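You operate a simulated robot arm through the tools that you are given. There is no shell and no other tool. Be economical: measure what you need, move in short steps, check, and stop when the job is done.

You are at the controls of a simulated robot arm. One attempt, no reset.

## Task
Clamp the large breaker, slide two barriers into its slots and unclamp it.
Fine: the grey barrier goes beside the coil pocket, the blue one beside the side pocket.

It is judged by the outcome, as a careful person would: the job done as asked, and still so three seconds after it is handed in. It fails if anything else is knocked over, pushed out of place, dropped, spilled or broken.

## Robot
A 7-joint arm with a two-finger parallel gripper, fixed in place. Base frame: the origin is at the foot of the arm, x ahead of it, y to its left, z up. Readings come in mm, degrees, newtons and seconds.
With the tool pointing down near the work surface it reaches from about 300 to 700 mm from the base axis. Its first joint turns from -66.0 to 66.0 degrees. Payload 1.57 kg.
Tool frame: the origin (TCP) lies between the finger pads and is the grasp point; the fingertips stand 30 mm ahead of it; z points along the fingers, y is the line along which they close. The gripper opens to 110 mm. The fingers are 24 mm wide and 12 mm thick; the gripper's body (48 by 112 mm) begins 78 mm behind the TCP.
Orientation is told as [roll, pitch, yaw] about the base's x, y, z axes, in that order, counted from this pose: with the fingers straight down and closing along the base's y, the tool's x points along the base's -x, its y along +y and its z along -z.

## Interface
- The arm moves only by the tool servo_tool. Its argument "motion" is a list of rows, each a list of 7 numbers: the shift along the tool's x, y, z in cm, then the turn, a rotation vector about the tool's x, y, z in degrees, then the gripper command, from -1 (shut) to 1 (fully open), values between in proportion. In form: [[x, y, z, rx, ry, rz, jaw], ...]. A call has 1 to 8 rows; each row shifts and turns the commanded pose from where the row before left it, along the tool's axes as they then stand. Each row takes 0.2 s and may step no farther than 50 mm and 8.6 degrees from the row before; otherwise, or with a gripper value out of range, the whole call is refused. A pose out of reach is approached as far as the arm can. The call stops where the force on the tool passes 40 N (or 10 N more than at its start, if that is more) or the arm is blocked; 0.2 s more then pass. The fingers move at their own pace (about 108 mm/s each) and stop on an object; they squeeze with about 27 N. The grip force told is the motor's: it shows also when the fingers shut on nothing. Time passes only in rows, and 0.2 s behind the last, so rows that do not move let the fingers close. The reply holds the time, the measured pose of the TCP, the force on the tool along the base axes, the opening and the grip force, in the units named above and with some noise, and new pictures: "show" is both (left out), scene, wrist or none.
- Cameras (640 x 400 px; columns grow to the right, rows downward): "scene" is fixed at [166.1, -388.3, 1408.2]; the picture's right is [0.78, -0.62, 0.00], its down [-0.33, -0.41, -0.85] and it looks along [0.53, 0.67, -0.52] (base axes); focal length 241 px, centre (320, 200). "wrist" rides on the gripper at [70, 16, -141] in the tool frame; the picture's right is [-0.23, 0.97, 0.00], its down [-0.85, -0.20, -0.48] and it looks along [-0.47, -0.11, 0.88] (tool axes); focal length 222 px, centre (320, 200). There is no depth. A picture from a camera that has moved, and an enlarged one, comes with that camera's place and axes in the base frame and with its lens.
- inspect(camera, box): a new picture of the part [left, top, right, bottom] of that camera's present view, enlarged. No time passes.
- sign_off(): hands the job in; it is judged then, once.

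Work in short steps. Places have to be worked out from the pictures, the camera data and where the tool is seen: move nearer, look again, correct. Check each grasp and each placing, and mend what went wrong. You have 120 turns and 170 pictures in all, those below and enlarged ones among them. Open the gripper and draw the arm clear of the work before you hand the job in, unless the task says otherwise; then end with one line.

The tools are called after "Emit:" as name(argument=value, ...) on one line, values as JSON. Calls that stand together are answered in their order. servo_tool: Moves the arm, as the interface text tells. Its arguments: {"type":"object","properties":{"motion":{"type":"array","items":{"type":"array","items":{"type":"number"}}},"show":{"type":"string","enum":["both","scene","wrist","none"]}},"required":["motion"]} The other tools are called the same way: inspect (camera, box) takes an enlarged picture of a part of a camera's view; sign_off () hands the job in.

At the start:

```text
t: 0.0
tool_pos: [400.9, 157.9, 1278.1]
ee_rot: [-0.1, 0.0, -0.1]
contact_force: [0.4, 0.6, -0.2]
finger_gap: 110.1
grasp_force: 0.0
```

scene: 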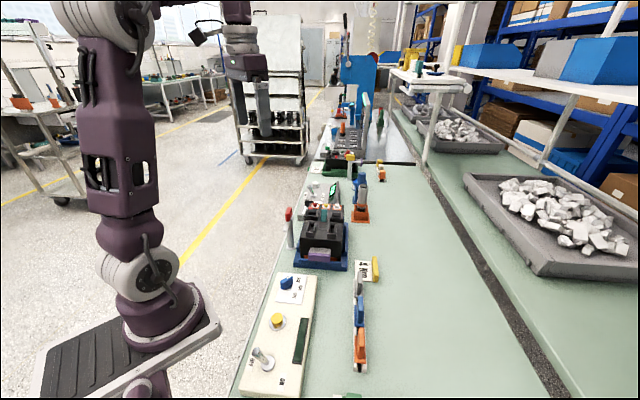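
wrist: 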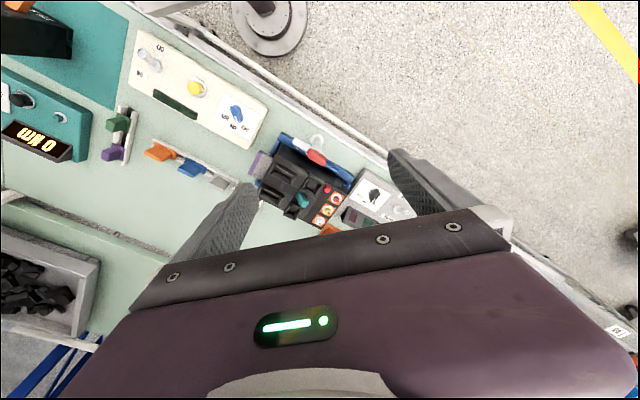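

I'll look closer at the scene from both cameras to identify the breaker, clamp and barriers.

Emit:
inspect(camera="scene", box=[240, 160, 400, 280])

Emit:
inspect(camera="scene", box=[240, 240, 420, 400])

Emit:
inspect(camera="wrist", box=[230, 110, 430, 240])

Emit:
inspect(camera="wrist", box=[0, 20, 270, 210])

```text
3.33 times, centred on (320, 220) of scene
camera zoom: at [166.1, -388.3, 1408.2], right [0.78, -0.62, 0.0], down [-0.33, -0.41, -0.85], along [0.53, 0.67, -0.52], focal length 804 px, centre (320, 133)
```

zoom: 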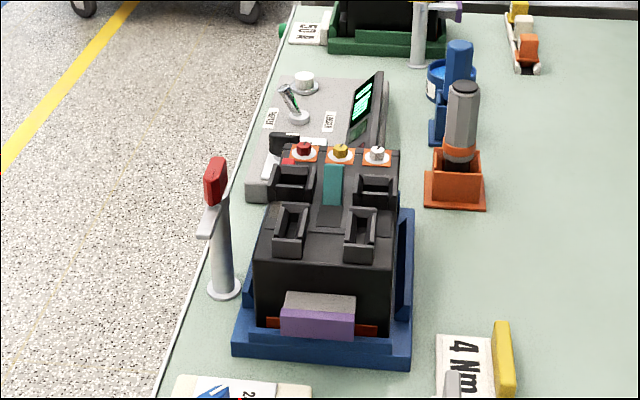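

```text
2.50 times, centred on (330, 320) of scene
camera zoom: at [166.1, -388.3, 1408.2], right [0.78, -0.62, 0.0], down [-0.33, -0.41, -0.85], along [0.53, 0.67, -0.52], focal length 603 px, centre (295, -100)
```

zoom: 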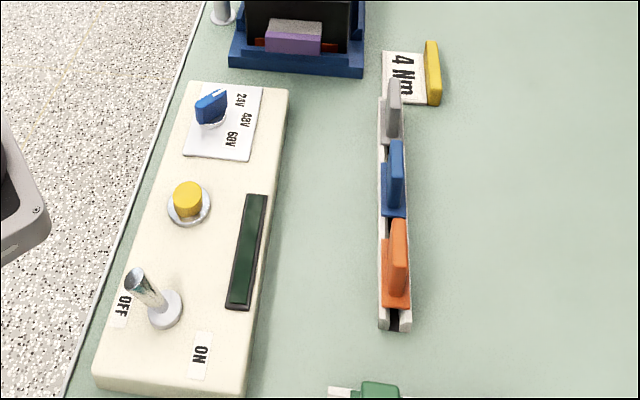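

```text
3.08 times, centred on (330, 175) of wrist
camera zoom: at [331.0, 174.2, 1420.9], right [0.23, 0.97, 0.0], down [0.85, -0.2, 0.48], along [0.47, -0.11, -0.88], focal length 684 px, centre (289, 277)
```

zoom: 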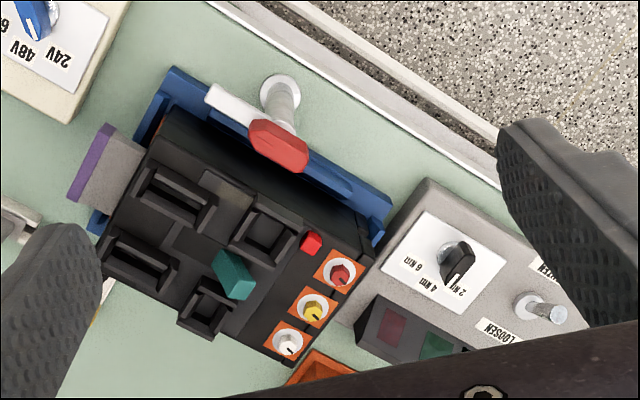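

```text
2.11 times, centred on (135, 115) of wrist
camera zoom: at [331.0, 174.2, 1420.9], right [0.23, 0.97, 0.0], down [0.85, -0.2, 0.48], along [0.47, -0.11, -0.88], focal length 468 px, centre (710, 379)
```

zoom: 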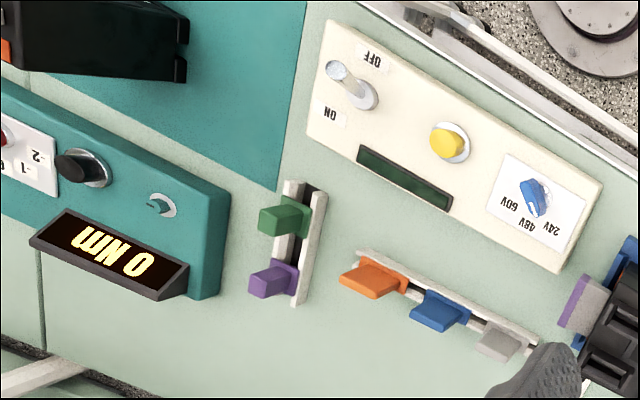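

There is another breaker in a green cradle further off; I check it and others before choosing.

Emit:
inspect(camera="scene", box=[290, 100, 430, 190])

Emit:
inspect(camera="wrist", box=[0, 0, 150, 90])

Emit:
inspect(camera="scene", box=[280, 200, 360, 275])

```text
4.44 times, centred on (360, 145) of scene
camera zoom: at [166.1, -388.3, 1408.2], right [0.78, -0.62, 0.0], down [-0.33, -0.41, -0.85], along [0.53, 0.67, -0.52], focal length 1073 px, centre (142, 444)
```

zoom: 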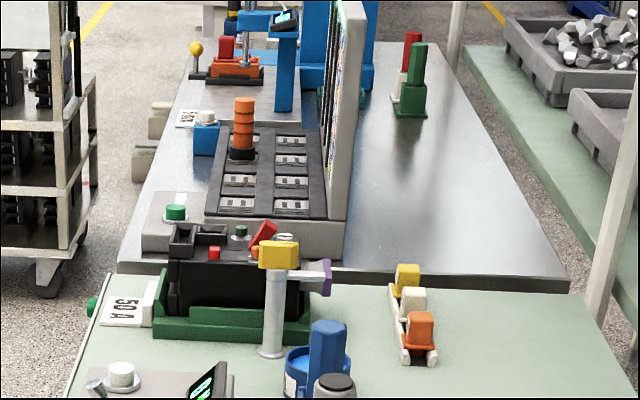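

```text
4.27 times, centred on (75, 45) of wrist
camera zoom: at [331.0, 174.2, 1420.9], right [0.23, 0.97, 0.0], down [0.85, -0.2, 0.48], along [0.47, -0.11, -0.88], focal length 948 px, centre (1365, 861)
```

zoom: 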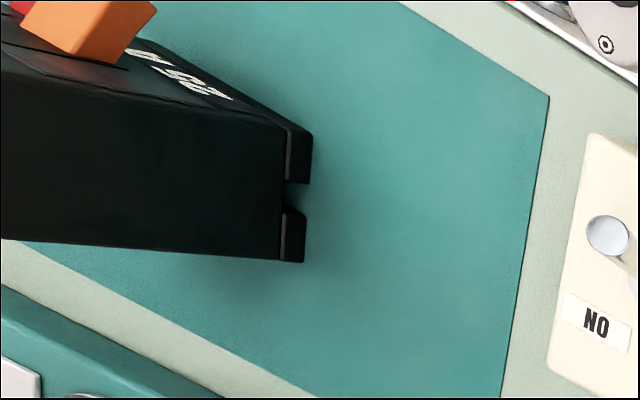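

```text
5.33 times, centred on (320, 238) of scene
camera zoom: at [166.1, -388.3, 1408.2], right [0.78, -0.62, 0.0], down [-0.33, -0.41, -0.85], along [0.53, 0.67, -0.52], focal length 1287 px, centre (320, 0)
```

zoom: 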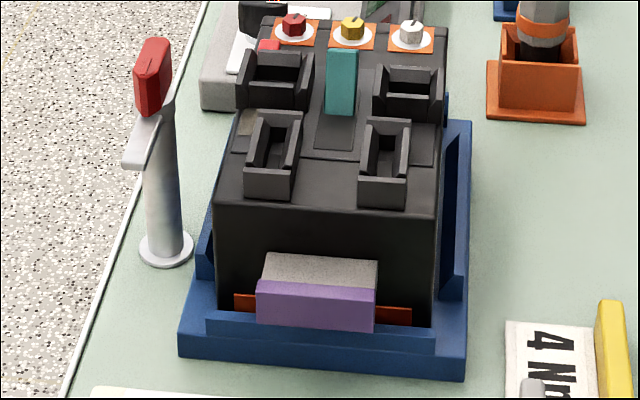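

The breaker in the blue cradle, near (535, 80), is the only one in reach, with a red-handled clamp post beside it. I lower the wrist for a closer look.

Emit:
servo_tool(motion=[[-0.4, -1.2, 4, 0, 0, 0, 1], [-0.4, -1.2, 4, 0, 0, 0, 1], [-0.4, -1.2, 4, 0, 0, 0, 1], [-0.4, -1.2, 4, 0, 0, 0, 1], [-0.4, -1.2, 4, 0, 0, 0, 1]], show="wrist")

```text
t: 1.2
tool_pos: [420.8, 98.9, 1078.9]
ee_rot: [0.0, 0.0, 0.0]
contact_force: [-0.7, -0.8, -1.1]
finger_gap: 110.0
grasp_force: 0.1
camera wrist: at [351.3, 114.5, 1219.5], right [0.23, 0.97, 0.0], down [0.85, -0.2, 0.48], along [0.47, -0.11, -0.88], focal length 222 px, centre (320, 200)
```

wrist: 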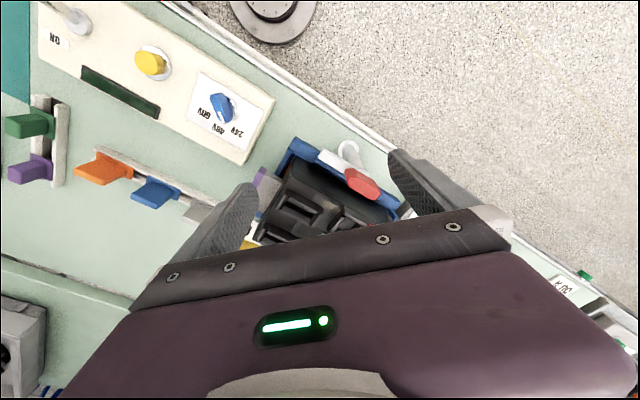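

The breaker is low in the view; I move about +90 mm in x to bring it up.

Emit:
servo_tool(motion=[[-4.5, 0, 0, 0, 0, 0, 1], [-4.5, 0, 0, 0, 0, 0, 1]], show="wrist")

Emit:
inspect(camera="wrist", box=[220, 60, 460, 230])

Emit:
inspect(camera="wrist", box=[20, 60, 240, 210])

```text
t: 1.8
tool_pos: [511.9, 98.3, 1078.4]
ee_rot: [0.0, -0.1, 0.0]
contact_force: [0.7, -0.4, -0.2]
finger_gap: 110.0
grasp_force: 0.0
camera wrist: at [442.0, 114.3, 1220.6], right [0.23, 0.97, 0.0], down [0.85, -0.2, 0.48], along [0.47, -0.11, -0.88], focal length 222 px, centre (320, 200)
```

wrist: 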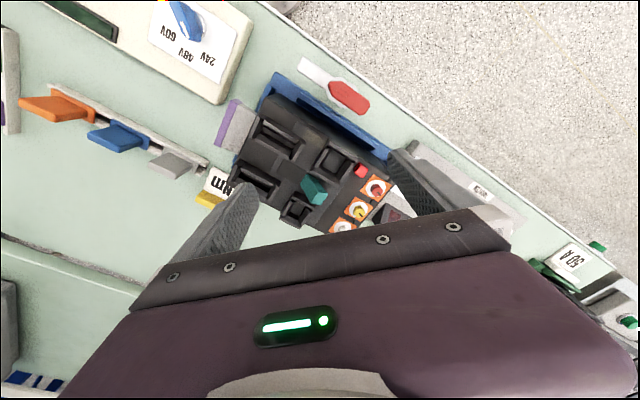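

```text
2.35 times, centred on (340, 145) of wrist
camera zoom: at [442.0, 114.3, 1220.6], right [0.23, 0.97, 0.0], down [0.85, -0.2, 0.48], along [0.47, -0.11, -0.88], focal length 523 px, centre (273, 329)
```

zoom: 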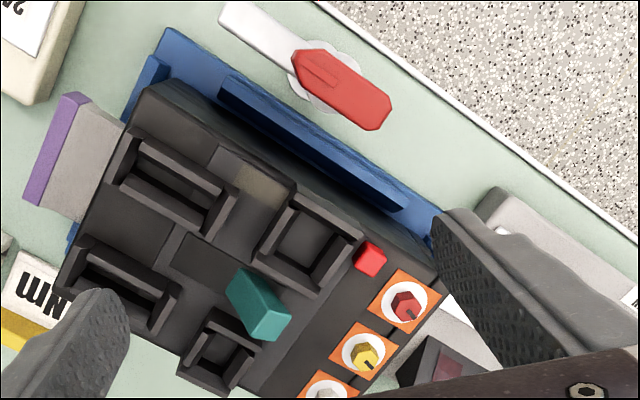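

```text
2.67 times, centred on (130, 135) of wrist
camera zoom: at [442.0, 114.3, 1220.6], right [0.23, 0.97, 0.0], down [0.85, -0.2, 0.48], along [0.47, -0.11, -0.88], focal length 592 px, centre (827, 373)
```

zoom: 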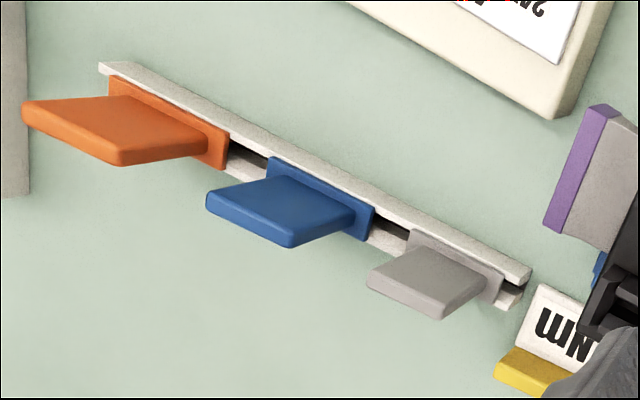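

Breaker is near (542, 84) with its clamp post near (467, 147), top about z 990. I go a bit lower over the breaker for a closer look.

Emit:
servo_tool(motion=[[-1.6, -1.9, 2.4, 0, 0, 0, 1], [-1.6, -1.9, 2.4, 0, 0, 0, 1]], show="wrist")

Emit:
inspect(camera="wrist", box=[240, 60, 440, 220])

Emit:
inspect(camera="wrist", box=[340, 0, 500, 110])

```text
t: 2.4
tool_pos: [543.1, 59.1, 1031.3]
ee_rot: [0.0, -0.1, 0.0]
contact_force: [-0.3, -0.5, -0.5]
finger_gap: 110.2
grasp_force: 0.0
camera wrist: at [473.6, 76.1, 1173.1], right [0.23, 0.97, 0.0], down [0.85, -0.2, 0.48], along [0.47, -0.11, -0.88], focal length 222 px, centre (320, 200)
```

wrist: 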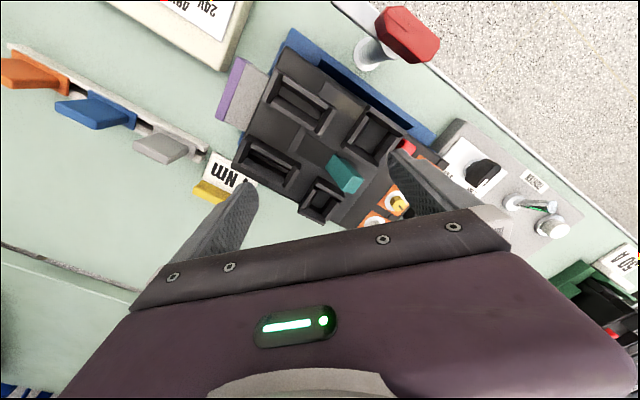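

```text
2.50 times, centred on (340, 140) of wrist
camera zoom: at [473.6, 76.1, 1173.1], right [0.23, 0.97, 0.0], down [0.85, -0.2, 0.48], along [0.47, -0.11, -0.88], focal length 555 px, centre (270, 350)
```

zoom: 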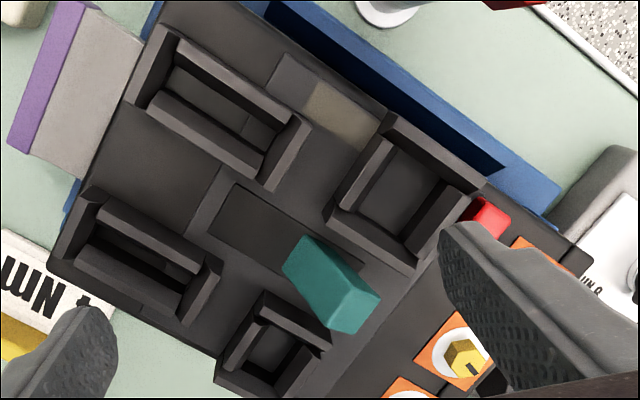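

```text
3.64 times, centred on (420, 55) of wrist
camera zoom: at [473.6, 76.1, 1173.1], right [0.23, 0.97, 0.0], down [0.85, -0.2, 0.48], along [0.47, -0.11, -0.88], focal length 808 px, centre (-44, 727)
```

zoom: 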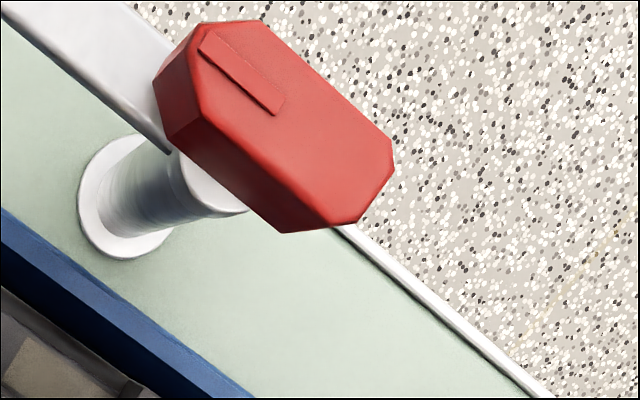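

The top has two long collars and two square ones. I zoom tighter to tell pockets from slots.

Emit:
inspect(camera="wrist", box=[290, 65, 390, 128])

Emit:
inspect(camera="wrist", box=[235, 125, 375, 225])

Emit:
inspect(camera="scene", box=[300, 195, 350, 240])

Emit:
inspect(camera="scene", box=[340, 255, 390, 380])

```text
6.35 times, centred on (340, 96) of wrist
camera zoom: at [473.6, 76.1, 1173.1], right [0.23, 0.97, 0.0], down [0.85, -0.2, 0.48], along [0.47, -0.11, -0.88], focal length 1410 px, centre (193, 857)
```

zoom: 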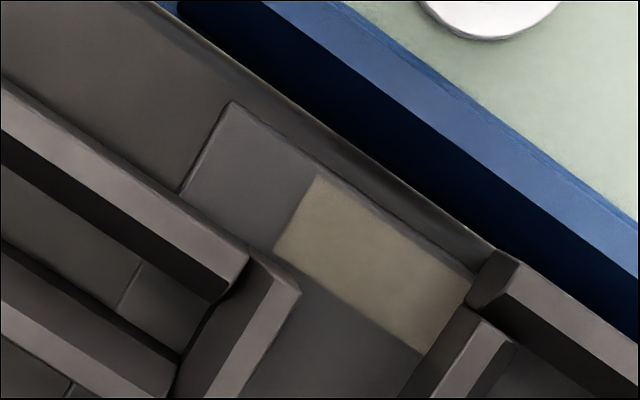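

```text
4.00 times, centred on (305, 175) of wrist
camera zoom: at [473.6, 76.1, 1173.1], right [0.23, 0.97, 0.0], down [0.85, -0.2, 0.48], along [0.47, -0.11, -0.88], focal length 888 px, centre (380, 300)
```

zoom: 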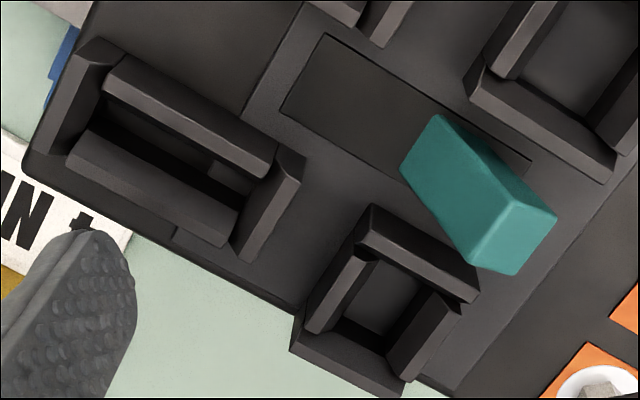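

```text
8.89 times, centred on (325, 218) of scene
camera zoom: at [166.2, -388.3, 1408.2], right [0.78, -0.62, 0.0], down [-0.33, -0.41, -0.85], along [0.53, 0.67, -0.52], focal length 2145 px, centre (276, 44)
```

zoom: 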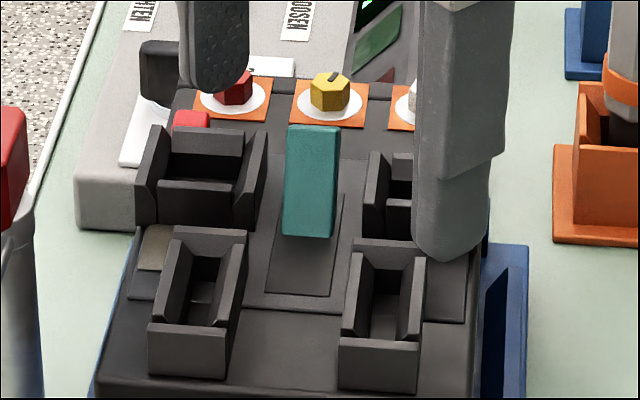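

```text
3.20 times, centred on (365, 318) of scene
camera zoom: at [166.2, -388.3, 1408.2], right [0.78, -0.62, 0.0], down [-0.33, -0.41, -0.85], along [0.53, 0.67, -0.52], focal length 772 px, centre (176, -176)
```

zoom: 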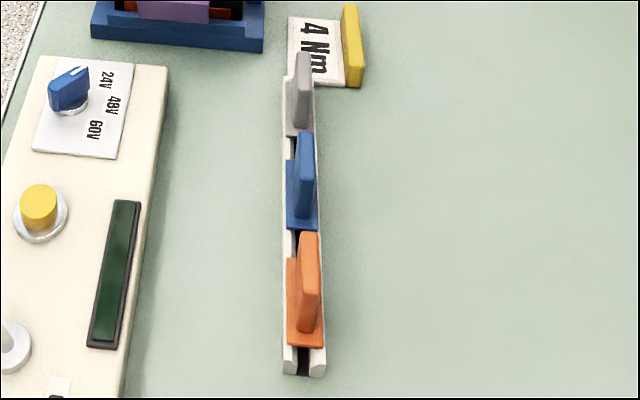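

I need an unobstructed scene view to distinguish the pockets; I raise the arm away and zoom.

Emit:
servo_tool(motion=[[0, 0, -5, 0, 0, 0, 1], [0, 0, -5, 0, 0, 0, 1], [4, 1, -5, 0, 0, 0, 1], [5, 0, -2, 0, 0, 0, 1]], show="none")

Emit:
inspect(camera="scene", box=[300, 195, 350, 235])

Emit:
inspect(camera="scene", box=[285, 165, 375, 220])

Emit:
inspect(camera="scene", box=[290, 225, 355, 275])

Emit:
inspect(camera="wrist", box=[240, 60, 440, 230])

```text
refused: row 3 steps farther than a row can; nothing moved
```

```text
10.00 times, centred on (325, 215) of scene
camera zoom: at [166.2, -388.3, 1408.2], right [0.78, -0.62, 0.0], down [-0.33, -0.41, -0.85], along [0.53, 0.67, -0.52], focal length 2413 px, centre (270, 50)
```

zoom: 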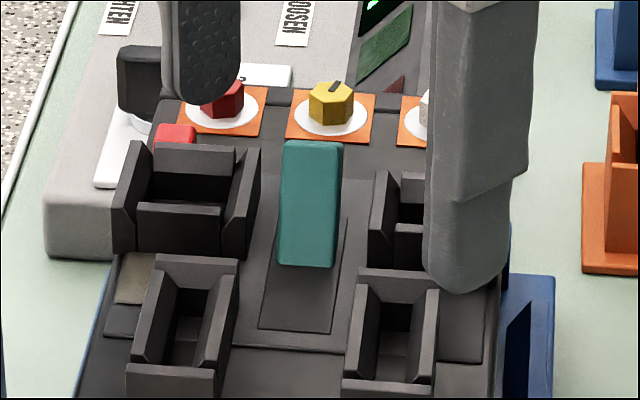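

```text
7.11 times, centred on (330, 192) of scene
camera zoom: at [166.2, -388.3, 1408.2], right [0.78, -0.62, 0.0], down [-0.33, -0.41, -0.85], along [0.53, 0.67, -0.52], focal length 1716 px, centre (249, 253)
```

zoom: 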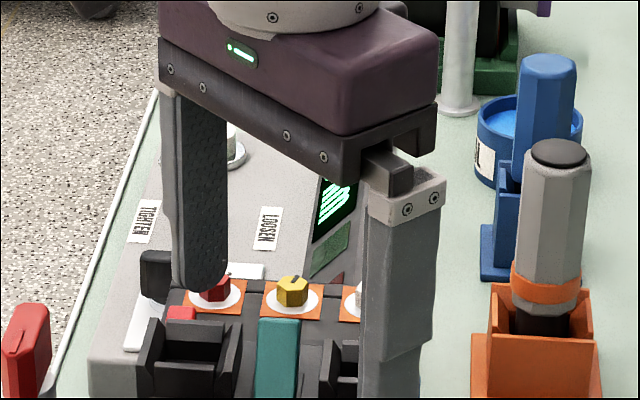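

```text
8.00 times, centred on (322, 250) of scene
camera zoom: at [166.2, -388.3, 1408.2], right [0.78, -0.62, 0.0], down [-0.33, -0.41, -0.85], along [0.53, 0.67, -0.52], focal length 1931 px, centre (300, -200)
```

zoom: 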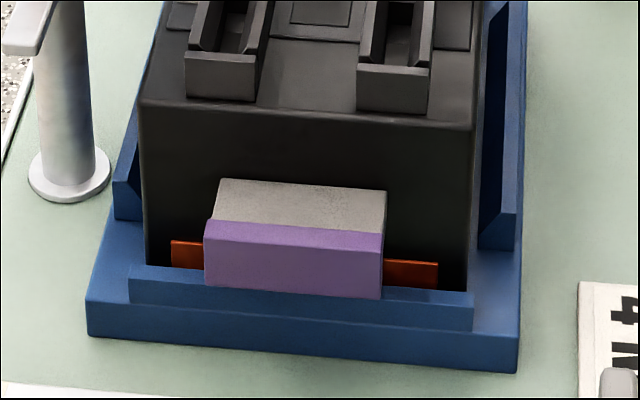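

```text
2.35 times, centred on (340, 145) of wrist
camera zoom: at [473.6, 76.1, 1173.1], right [0.23, 0.97, 0.0], down [0.85, -0.2, 0.48], along [0.47, -0.11, -0.88], focal length 523 px, centre (273, 329)
```

zoom: 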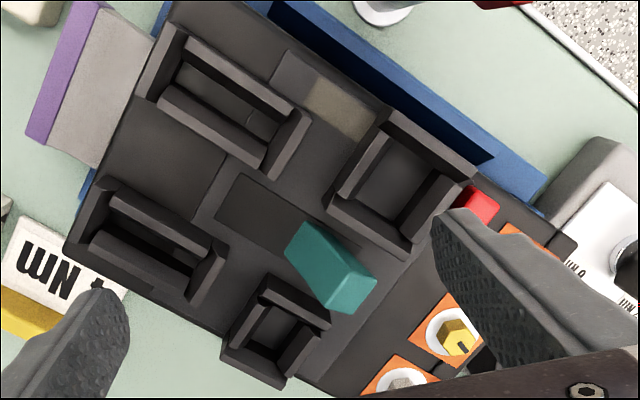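

The +y square pocket (by the red button) is larger than the −y one. I raise and move over the barrier racks to measure the barriers and see the second rack, which may hint at what the pockets take.

Emit:
servo_tool(motion=[[0, 0, -4, 0, 0, 0, 1], [0, 0, -4, 0, 0, 0, 1], [2, -4.2, 0, 0, 0, 0, 1], [2, -4.2, 0, 0, 0, 0, 1], [2, -4.2, 0, 0, 0, 0, 1], [2, -4.2, 0, 0, 0, 0, 1], [1, -4.2, 0, 0, 0, 0, 1]], show="both")

Emit:
inspect(camera="scene", box=[300, 195, 350, 235])

```text
t: 4.0
tool_pos: [451.0, -148.4, 1111.0]
ee_rot: [0.2, 0.0, 0.0]
contact_force: [-0.6, 0.3, -0.5]
finger_gap: 110.2
grasp_force: 0.1
camera wrist: at [382.6, -132.7, 1254.0], right [0.23, 0.97, 0.0], down [0.86, -0.2, 0.48], along [0.47, -0.11, -0.88], focal length 222 px, centre (320, 200)
```

scene: 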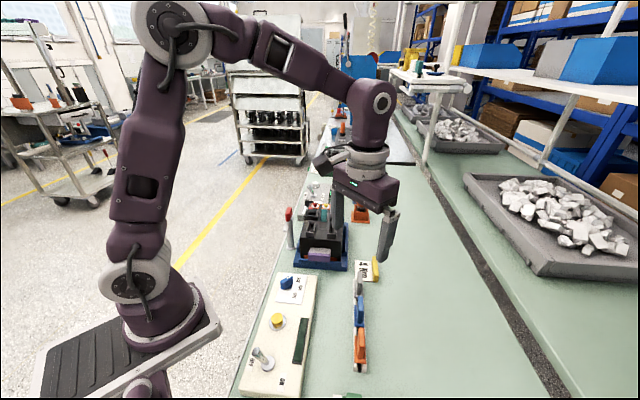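
wrist: 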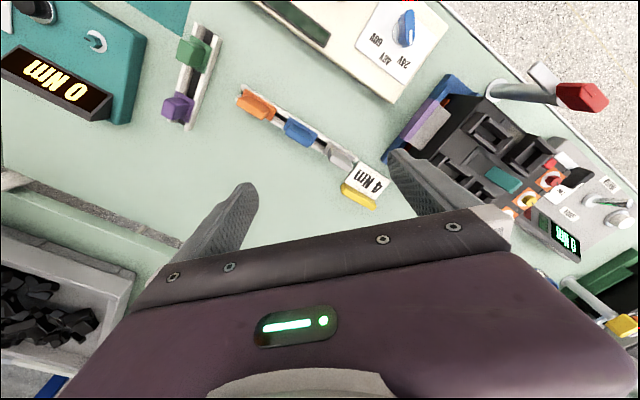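

```text
10.00 times, centred on (325, 215) of scene
camera zoom: at [166.1, -388.3, 1408.2], right [0.78, -0.62, 0.0], down [-0.33, -0.41, -0.85], along [0.53, 0.67, -0.52], focal length 2413 px, centre (270, 50)
```

zoom: 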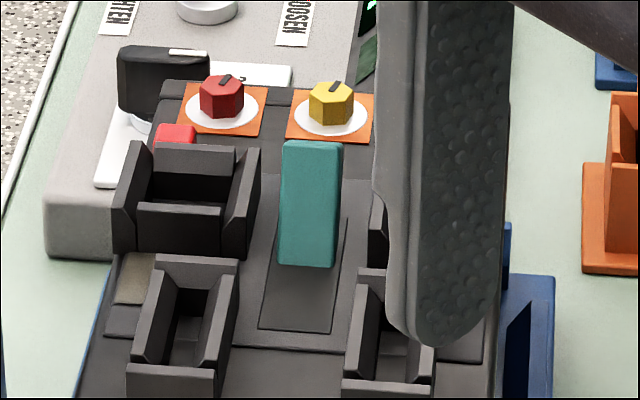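

Good view of the racks; I zoom on them and on the station displays.

Emit:
inspect(camera="wrist", box=[225, 70, 395, 180])

Emit:
inspect(camera="wrist", box=[140, 10, 240, 140])

Emit:
inspect(camera="wrist", box=[400, 60, 640, 210])

```text
3.64 times, centred on (310, 125) of wrist
camera zoom: at [382.6, -132.7, 1254.0], right [0.23, 0.97, 0.0], down [0.86, -0.2, 0.48], along [0.47, -0.11, -0.88], focal length 808 px, centre (356, 473)
```

zoom: 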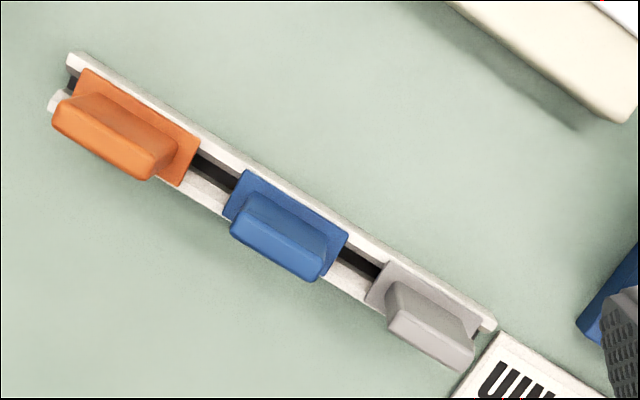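

```text
3.08 times, centred on (190, 75) of wrist
camera zoom: at [382.6, -132.7, 1254.0], right [0.23, 0.97, 0.0], down [0.86, -0.2, 0.48], along [0.47, -0.11, -0.88], focal length 684 px, centre (720, 585)
```

zoom: 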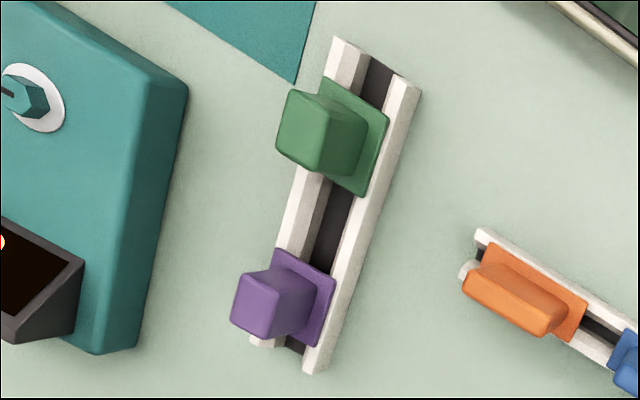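

```text
2.67 times, centred on (520, 135) of wrist
camera zoom: at [382.6, -132.7, 1254.0], right [0.23, 0.97, 0.0], down [0.86, -0.2, 0.48], along [0.47, -0.11, -0.88], focal length 592 px, centre (-213, 373)
```

zoom: 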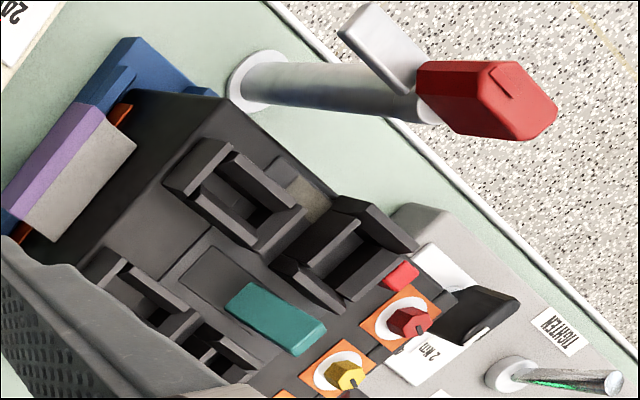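

Second rack has one large and one small square accessory, matching the large and small square pockets; I take the large pocket (by the red trip button) as the coil pocket, so grey → +y slot, blue → −y slot. Triangulation: breaker top z≈968, long axis about 49° from x, post about (466,137). Next a close view of the clamp.

Emit:
servo_tool(motion=[[-0.7, 4.0, 0, 0, 0, 0, 1], [-0.7, 4.0, 0, 0, 0, 0, 1], [-0.7, 4.0, 0, 0, 0, 0, 1], [-0.7, 4.0, 0, 0, 0, 0, 1], [-0.7, 4.0, 0, 0, 0, 0, 1], [-0.7, 4.0, 0, 0, 0, 0, 1], [-0.8, 3.6, 2, 0, 0, 0, 1], [0, 0, 3, 0, 0, 0, 1]], show="wrist")

Emit:
inspect(camera="wrist", box=[220, 40, 400, 180])

Emit:
inspect(camera="scene", box=[270, 190, 350, 260])

```text
t: 5.8
tool_pos: [502.5, 127.8, 1061.1]
ee_rot: [0.0, 0.0, 0.0]
contact_force: [0.6, 0.6, 0.5]
finger_gap: 109.9
grasp_force: 0.0
camera wrist: at [433.2, 143.3, 1202.8], right [0.23, 0.97, 0.0], down [0.85, -0.2, 0.48], along [0.47, -0.11, -0.88], focal length 222 px, centre (320, 200)
```

wrist: 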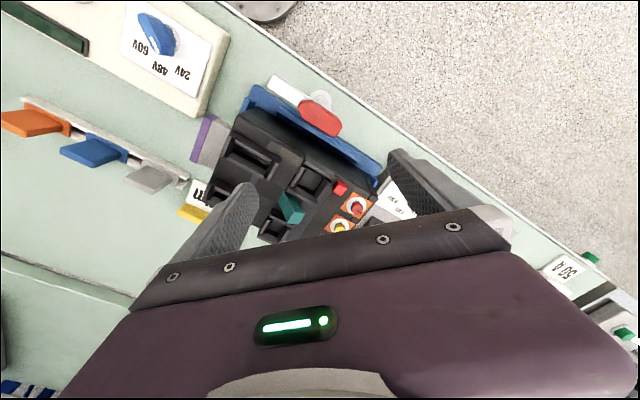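

```text
2.86 times, centred on (310, 110) of wrist
camera zoom: at [433.2, 143.3, 1202.8], right [0.23, 0.97, 0.0], down [0.85, -0.2, 0.48], along [0.47, -0.11, -0.88], focal length 635 px, centre (349, 457)
```

zoom: 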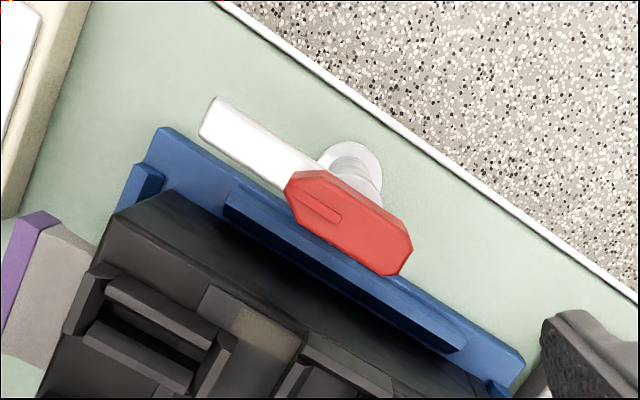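

```text
5.71 times, centred on (310, 225) of scene
camera zoom: at [166.2, -388.2, 1408.2], right [0.78, -0.62, 0.0], down [-0.33, -0.41, -0.85], along [0.53, 0.67, -0.52], focal length 1379 px, centre (377, 57)
```

zoom: 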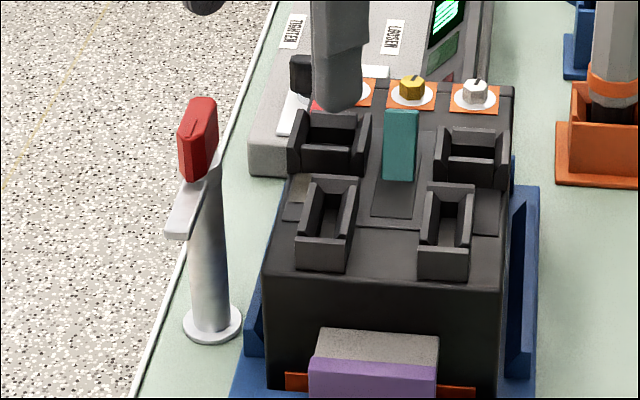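

The red block (about 36–45 mm long, z≈976–1016) sits on the post at about (462,138), aligned with its arm at ~45°; the arm must swing 90° CCW onto the beige land on the breaker. I rotate the tool to yaw −45° and go above the handle.

Emit:
servo_tool(motion=[[0, 0, 0, 0, 0, 7.5, 0.5], [0, 0, 0, 0, 0, 7.5, 0.5], [0, 0, 0, 0, 0, 7.5, 0.5], [0, 0, 0, 0, 0, 7.5, 0.5], [0, 0, 0, 0, 0, 7.5, 0.5], [0, 0, 0, 0, 0, 7.5, 0.5], [3.58, -2.14, 0, 0, 0, 0, 0.5]], show="both")

Emit:
inspect(camera="scene", box=[250, 170, 350, 250])

Emit:
inspect(camera="wrist", box=[220, 100, 420, 240])

```text
t: 7.4
tool_pos: [461.6, 136.9, 1060.1]
ee_rot: [0.1, 0.0, -45.1]
contact_force: [0.0, -0.6, -0.5]
finger_gap: 82.1
grasp_force: 0.0
camera wrist: at [424.4, 197.3, 1202.8], right [0.85, 0.53, 0.0], down [0.46, -0.75, 0.48], along [0.25, -0.41, -0.88], focal length 222 px, centre (320, 200)
```

scene: 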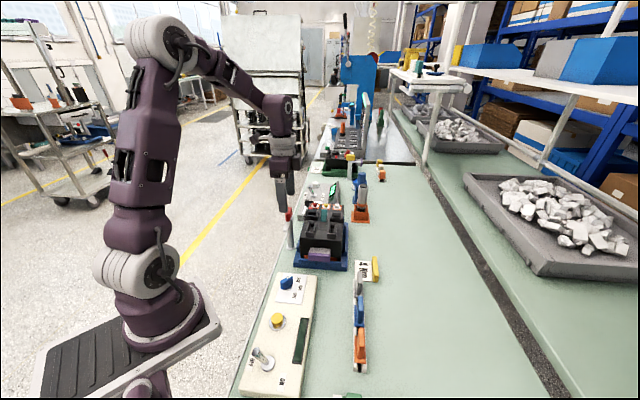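
wrist: 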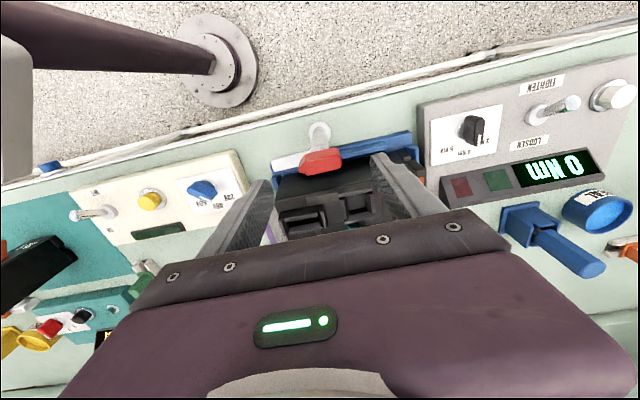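

```text
5.00 times, centred on (300, 210) of scene
camera zoom: at [166.1, -388.3, 1408.2], right [0.78, -0.62, 0.0], down [-0.33, -0.41, -0.85], along [0.53, 0.67, -0.52], focal length 1207 px, centre (420, 150)
```

zoom: 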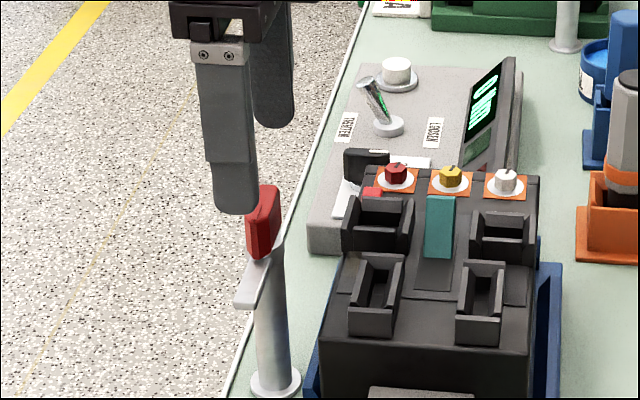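

```text
2.86 times, centred on (320, 170) of wrist
camera zoom: at [424.4, 197.3, 1202.8], right [0.85, 0.53, 0.0], down [0.46, -0.75, 0.48], along [0.25, -0.41, -0.88], focal length 635 px, centre (320, 286)
```

zoom: 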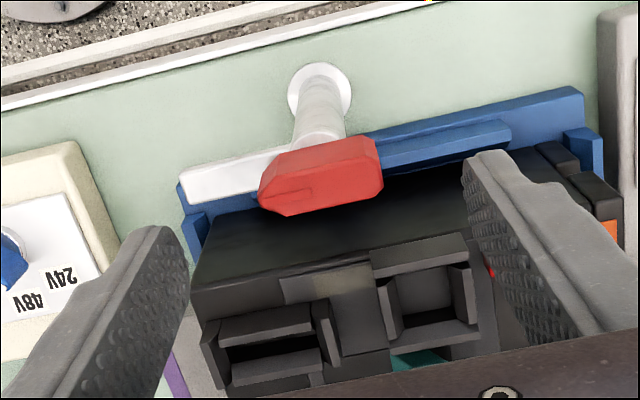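

Handle lies about centred between the fingers, maybe 4 mm toward tool +x. I shift and lower 30 mm, then check.

Emit:
servo_tool(motion=[[0.4, 0, 1.5, 0, 0, 0, 0.5], [0, 0, 1.5, 0, 0, 0, 0.5]], show="none")

Emit:
inspect(camera="scene", box=[260, 180, 330, 250])

Emit:
inspect(camera="wrist", box=[220, 100, 420, 240])

```text
t: 8.0
tool_pos: [458.5, 140.5, 1032.1]
ee_rot: [0.0, 0.0, -45.1]
contact_force: [-1.1, 0.4, -0.4]
finger_gap: 82.3
grasp_force: 0.0
```

```text
5.71 times, centred on (295, 215) of scene
camera zoom: at [166.1, -388.3, 1408.2], right [0.78, -0.62, 0.0], down [-0.33, -0.41, -0.85], along [0.53, 0.67, -0.52], focal length 1379 px, centre (463, 114)
```

zoom: 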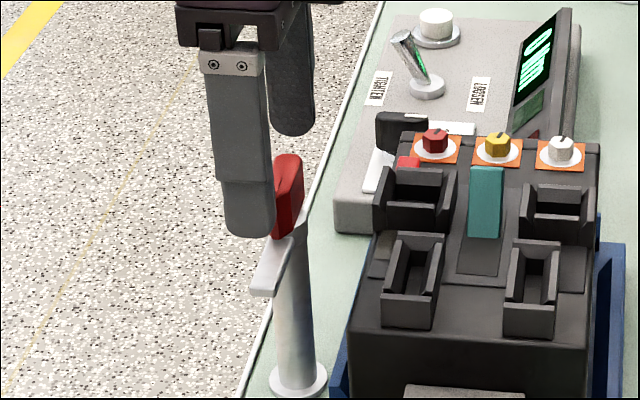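

```text
2.86 times, centred on (320, 170) of wrist
camera zoom: at [421.5, 200.1, 1172.8], right [0.85, 0.53, 0.0], down [0.46, -0.75, 0.48], along [0.25, -0.41, -0.88], focal length 635 px, centre (320, 286)
```

zoom: 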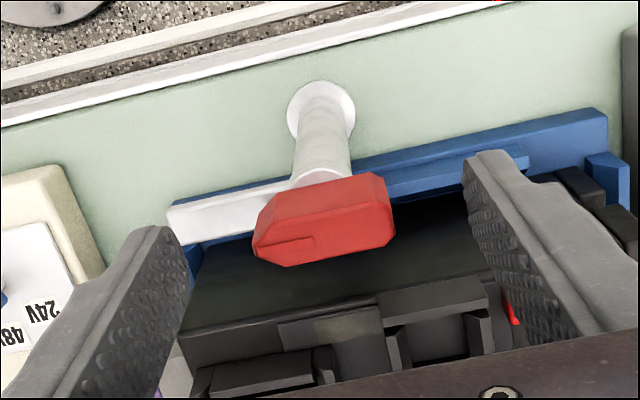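

Alignment in the wrist view is good. I descend 17 mm (tips ≈985, above the arm) and close on the handle.

Emit:
servo_tool(motion=[[-0.1, 0, 1.7, 0, 0, 0, 0.5], [0, 0, 0, 0, 0, 0, -1], [0, 0, 0, 0, 0, 0, -1], [0, 0, 0, 0, 0, 0, -1]], show="wrist")

Emit:
inspect(camera="scene", box=[260, 180, 330, 250])

```text
t: 9.0
tool_pos: [459.6, 138.6, 1014.3]
ee_rot: [-0.2, 0.0, -45.0]
contact_force: [-4.9, -4.3, -3.3]
finger_gap: 42.0
grasp_force: 45.1
camera wrist: at [422.4, 199.3, 1155.5], right [0.85, 0.53, 0.0], down [0.46, -0.75, 0.48], along [0.25, -0.41, -0.88], focal length 222 px, centre (320, 200)
```

wrist: 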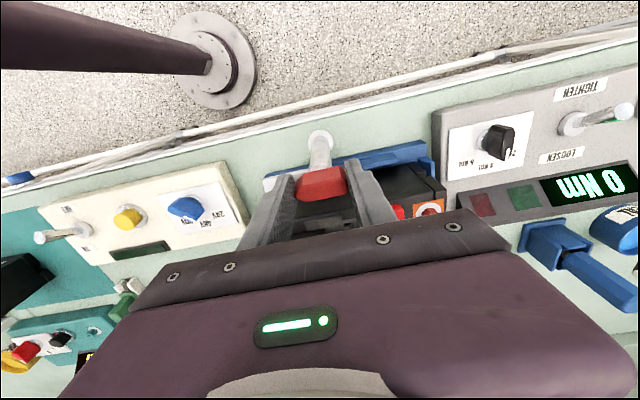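

```text
5.71 times, centred on (295, 215) of scene
camera zoom: at [166.0, -388.4, 1408.2], right [0.78, -0.62, 0.0], down [-0.33, -0.41, -0.85], along [0.53, 0.67, -0.52], focal length 1379 px, centre (463, 114)
```

zoom: 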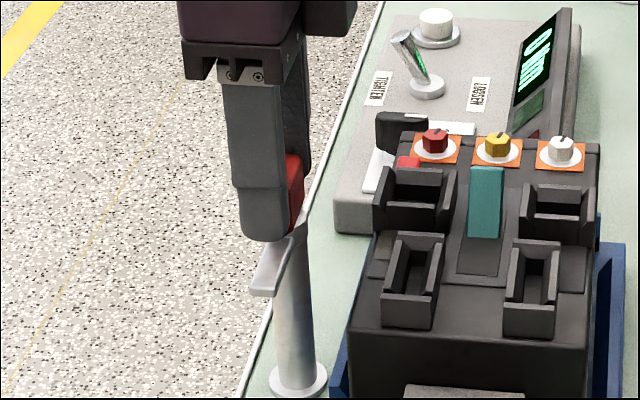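

Handle gripped (42 mm). I turn CCW in small steps, watching the force.

Emit:
servo_tool(motion=[[0, 0, 0, 0, 0, -7.5, -1], [0, 0, 0, 0, 0, -7.5, -1]], show="wrist")

```text
t: 9.6
tool_pos: [458.2, 137.7, 1013.5]
ee_rot: [0.1, 0.2, -29.8]
contact_force: [-10.8, -8.8, -7.7]
finger_gap: 42.0
grasp_force: 45.2
camera wrist: at [407.6, 186.9, 1155.6], right [0.68, 0.73, 0.0], down [0.64, -0.6, 0.48], along [0.35, -0.33, -0.88], focal length 222 px, centre (320, 200)
```

wrist: 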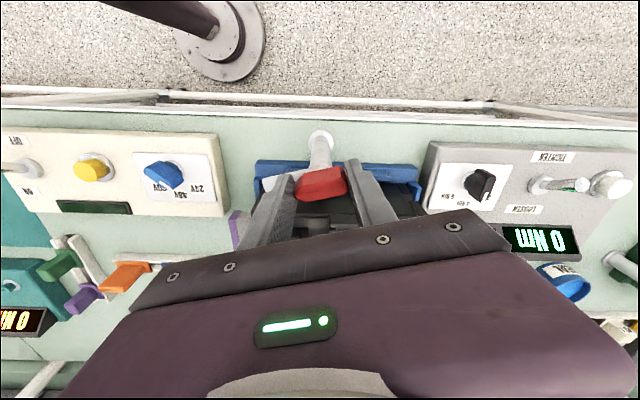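

It's turning along with the gripper; the force pulls me slightly toward −x,−y and down, so I follow that while turning on.

Emit:
servo_tool(motion=[[0.05, -0.2, 0.1, 0, 0, -7.5, -1], [0, 0, 0.05, 0, 0, -7.5, -1]], show="wrist")

```text
t: 10.2
tool_pos: [459.7, 137.5, 1014.6]
ee_rot: [0.1, -0.2, -14.9]
contact_force: [-4.6, -8.7, 26.0]
finger_gap: 41.9
grasp_force: 45.4
camera wrist: at [395.4, 170.4, 1155.3], right [0.47, 0.88, 0.0], down [0.77, -0.41, 0.48], along [0.43, -0.22, -0.88], focal length 222 px, centre (320, 200)
```

wrist: 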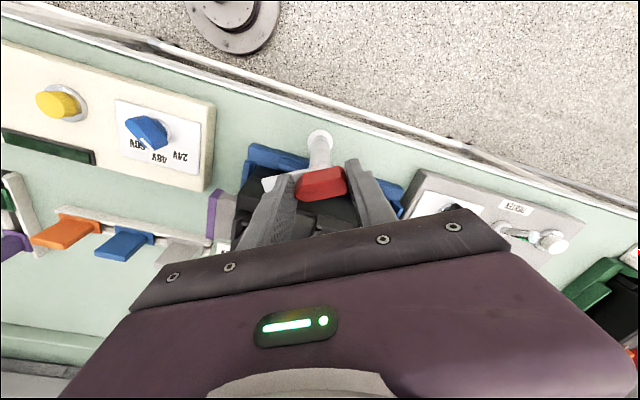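

Lowering was wrong (upward force 26 N); I undo that and keep turning.

Emit:
servo_tool(motion=[[0, -0.1, -0.12, 0, 0, -7.5, -1], [0, 0, 0, 0, 0, -7.5, -1]], show="none")

```text
t: 10.8
tool_pos: [458.4, 135.6, 1015.2]
ee_rot: [0.1, -0.2, 0.1]
contact_force: [2.6, -3.0, 0.5]
finger_gap: 41.6
grasp_force: 44.8
```

Forces are low at 0° yaw. I continue.

Emit:
servo_tool(motion=[[0, 0, 0, 0, 0, -7.5, -1], [0, 0, 0, 0, 0, -7.5, -1]], show="none")

Emit:
inspect(camera="scene", box=[260, 180, 340, 250])

Emit:
inspect(camera="wrist", box=[220, 100, 420, 240])

```text
t: 11.4
tool_pos: [458.9, 135.5, 1013.0]
ee_rot: [-0.1, -0.1, 15.0]
contact_force: [8.5, -8.3, -5.2]
finger_gap: 41.8
grasp_force: 45.0
```

```text
5.71 times, centred on (300, 215) of scene
camera zoom: at [166.4, -388.5, 1408.1], right [0.78, -0.62, 0.0], down [-0.33, -0.41, -0.85], along [0.53, 0.67, -0.52], focal length 1379 px, centre (434, 114)
```

zoom: 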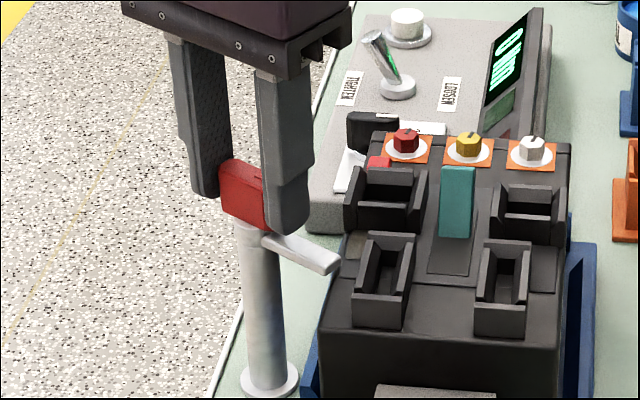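

```text
2.86 times, centred on (320, 170) of wrist
camera zoom: at [387.5, 133.1, 1155.4], right [-0.03, 1.0, 0.0], down [0.88, 0.03, 0.48], along [0.48, 0.02, -0.88], focal length 635 px, centre (320, 286)
```

zoom: 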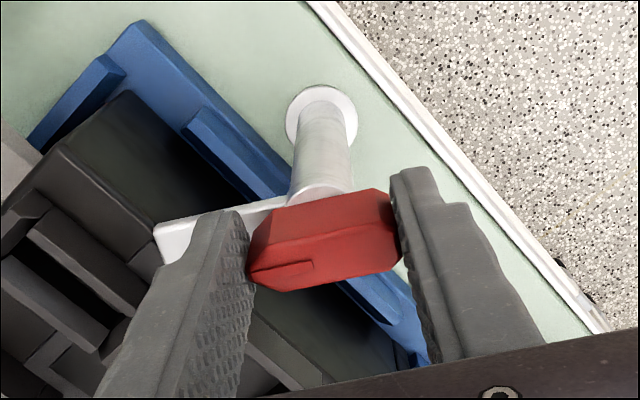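

The arm is swinging well toward the beige land. I continue to about 45°.

Emit:
servo_tool(motion=[[0, -0.1, 0, 0, 0, -7.5, -1], [0, 0, 0, 0, 0, -7.5, -1]], show="none")

Emit:
inspect(camera="scene", box=[260, 180, 340, 250])

```text
t: 12.0
tool_pos: [459.1, 134.6, 1013.6]
ee_rot: [-0.1, -0.1, 30.1]
contact_force: [15.0, -3.6, -8.1]
finger_gap: 41.7
grasp_force: 45.0
```

```text
5.71 times, centred on (300, 215) of scene
camera zoom: at [166.7, -388.3, 1408.1], right [0.78, -0.62, 0.0], down [-0.33, -0.41, -0.85], along [0.53, 0.67, -0.52], focal length 1379 px, centre (434, 114)
```

zoom: 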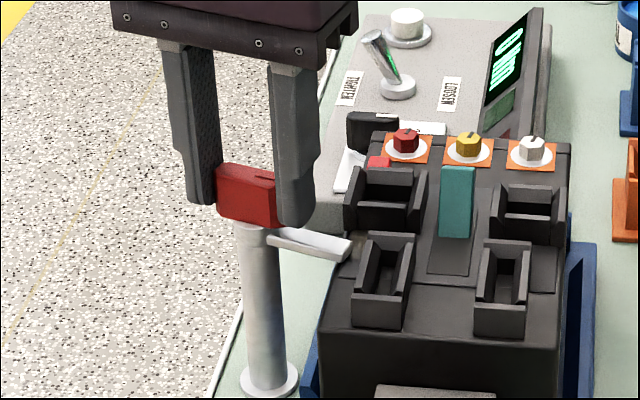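

Nearly there; easing +x by 2 mm and finishing the last 15°.

Emit:
servo_tool(motion=[[-0.15, -0.14, 0, 0, 0, -7.5, -1], [0, 0, 0, 0, 0, -7.5, -1]], show="none")

Emit:
inspect(camera="scene", box=[260, 180, 340, 250])

Emit:
inspect(camera="wrist", box=[180, 60, 420, 240])

```text
t: 12.6
tool_pos: [460.0, 134.2, 1013.0]
ee_rot: [0.1, 0.2, 45.1]
contact_force: [-2.6, -8.7, -3.3]
finger_gap: 41.8
grasp_force: 45.2
```

```text
5.71 times, centred on (300, 215) of scene
camera zoom: at [166.1, -388.5, 1408.1], right [0.78, -0.62, 0.0], down [-0.33, -0.41, -0.85], along [0.53, 0.67, -0.52], focal length 1379 px, centre (434, 114)
```

zoom: 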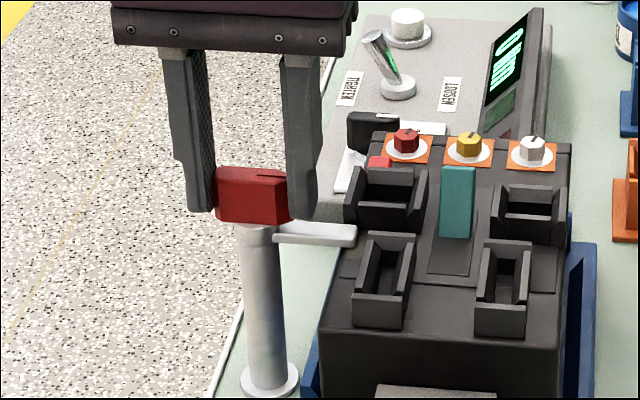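

```text
2.22 times, centred on (300, 150) of wrist
camera zoom: at [399.7, 96.4, 1155.7], right [-0.53, 0.85, 0.0], down [0.75, 0.46, 0.48], along [0.4, 0.25, -0.88], focal length 494 px, centre (364, 311)
```

zoom: 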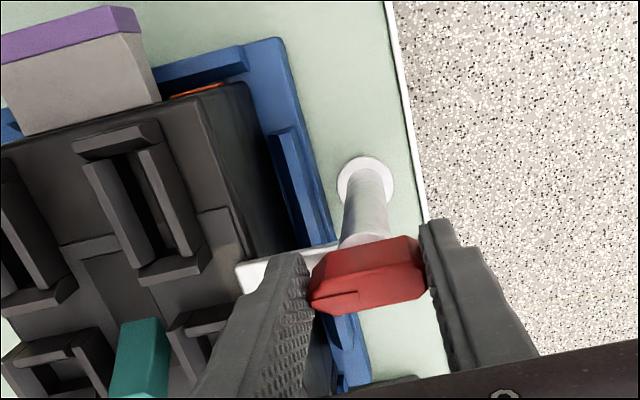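

The arm is over the beige land. I test a few more degrees for a stop.

Emit:
servo_tool(motion=[[0, -0.05, 0, 0, 0, -4, -1], [0, 0, 0, 0, 0, -4, -1]], show="none")

Emit:
inspect(camera="wrist", box=[180, 60, 420, 240])

Emit:
inspect(camera="scene", box=[280, 205, 330, 245])

```text
t: 13.2
tool_pos: [460.3, 135.2, 1013.7]
ee_rot: [0.0, -0.1, 53.0]
contact_force: [-3.6, 1.7, -1.2]
finger_gap: 42.1
grasp_force: 45.2
```

```text
2.22 times, centred on (300, 150) of wrist
camera zoom: at [406.0, 88.8, 1155.6], right [-0.64, 0.77, 0.0], down [0.67, 0.56, 0.48], along [0.37, 0.31, -0.88], focal length 494 px, centre (364, 311)
```

zoom: 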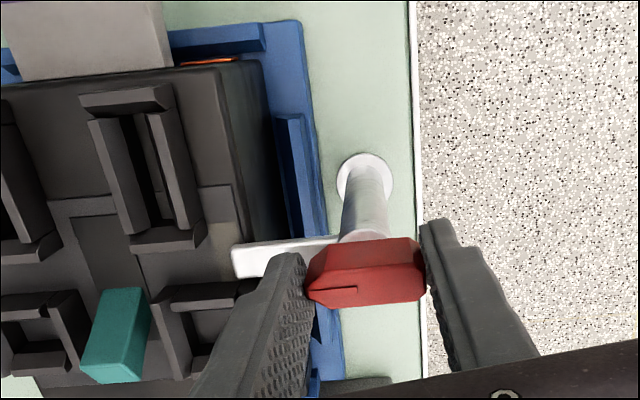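

```text
10.00 times, centred on (305, 225) of scene
camera zoom: at [166.1, -388.2, 1408.2], right [0.78, -0.62, 0.0], down [-0.33, -0.41, -0.85], along [0.53, 0.67, -0.52], focal length 2413 px, centre (470, -50)
```

zoom: 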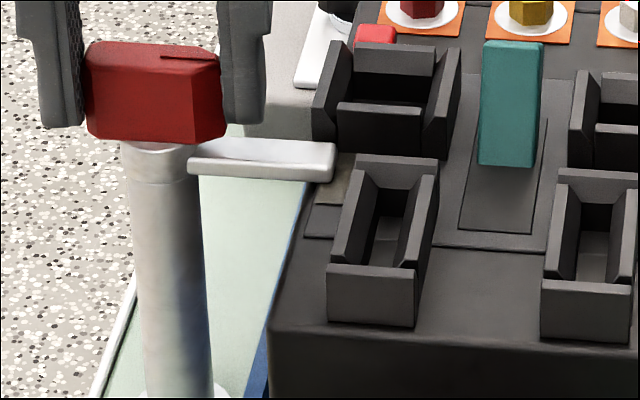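

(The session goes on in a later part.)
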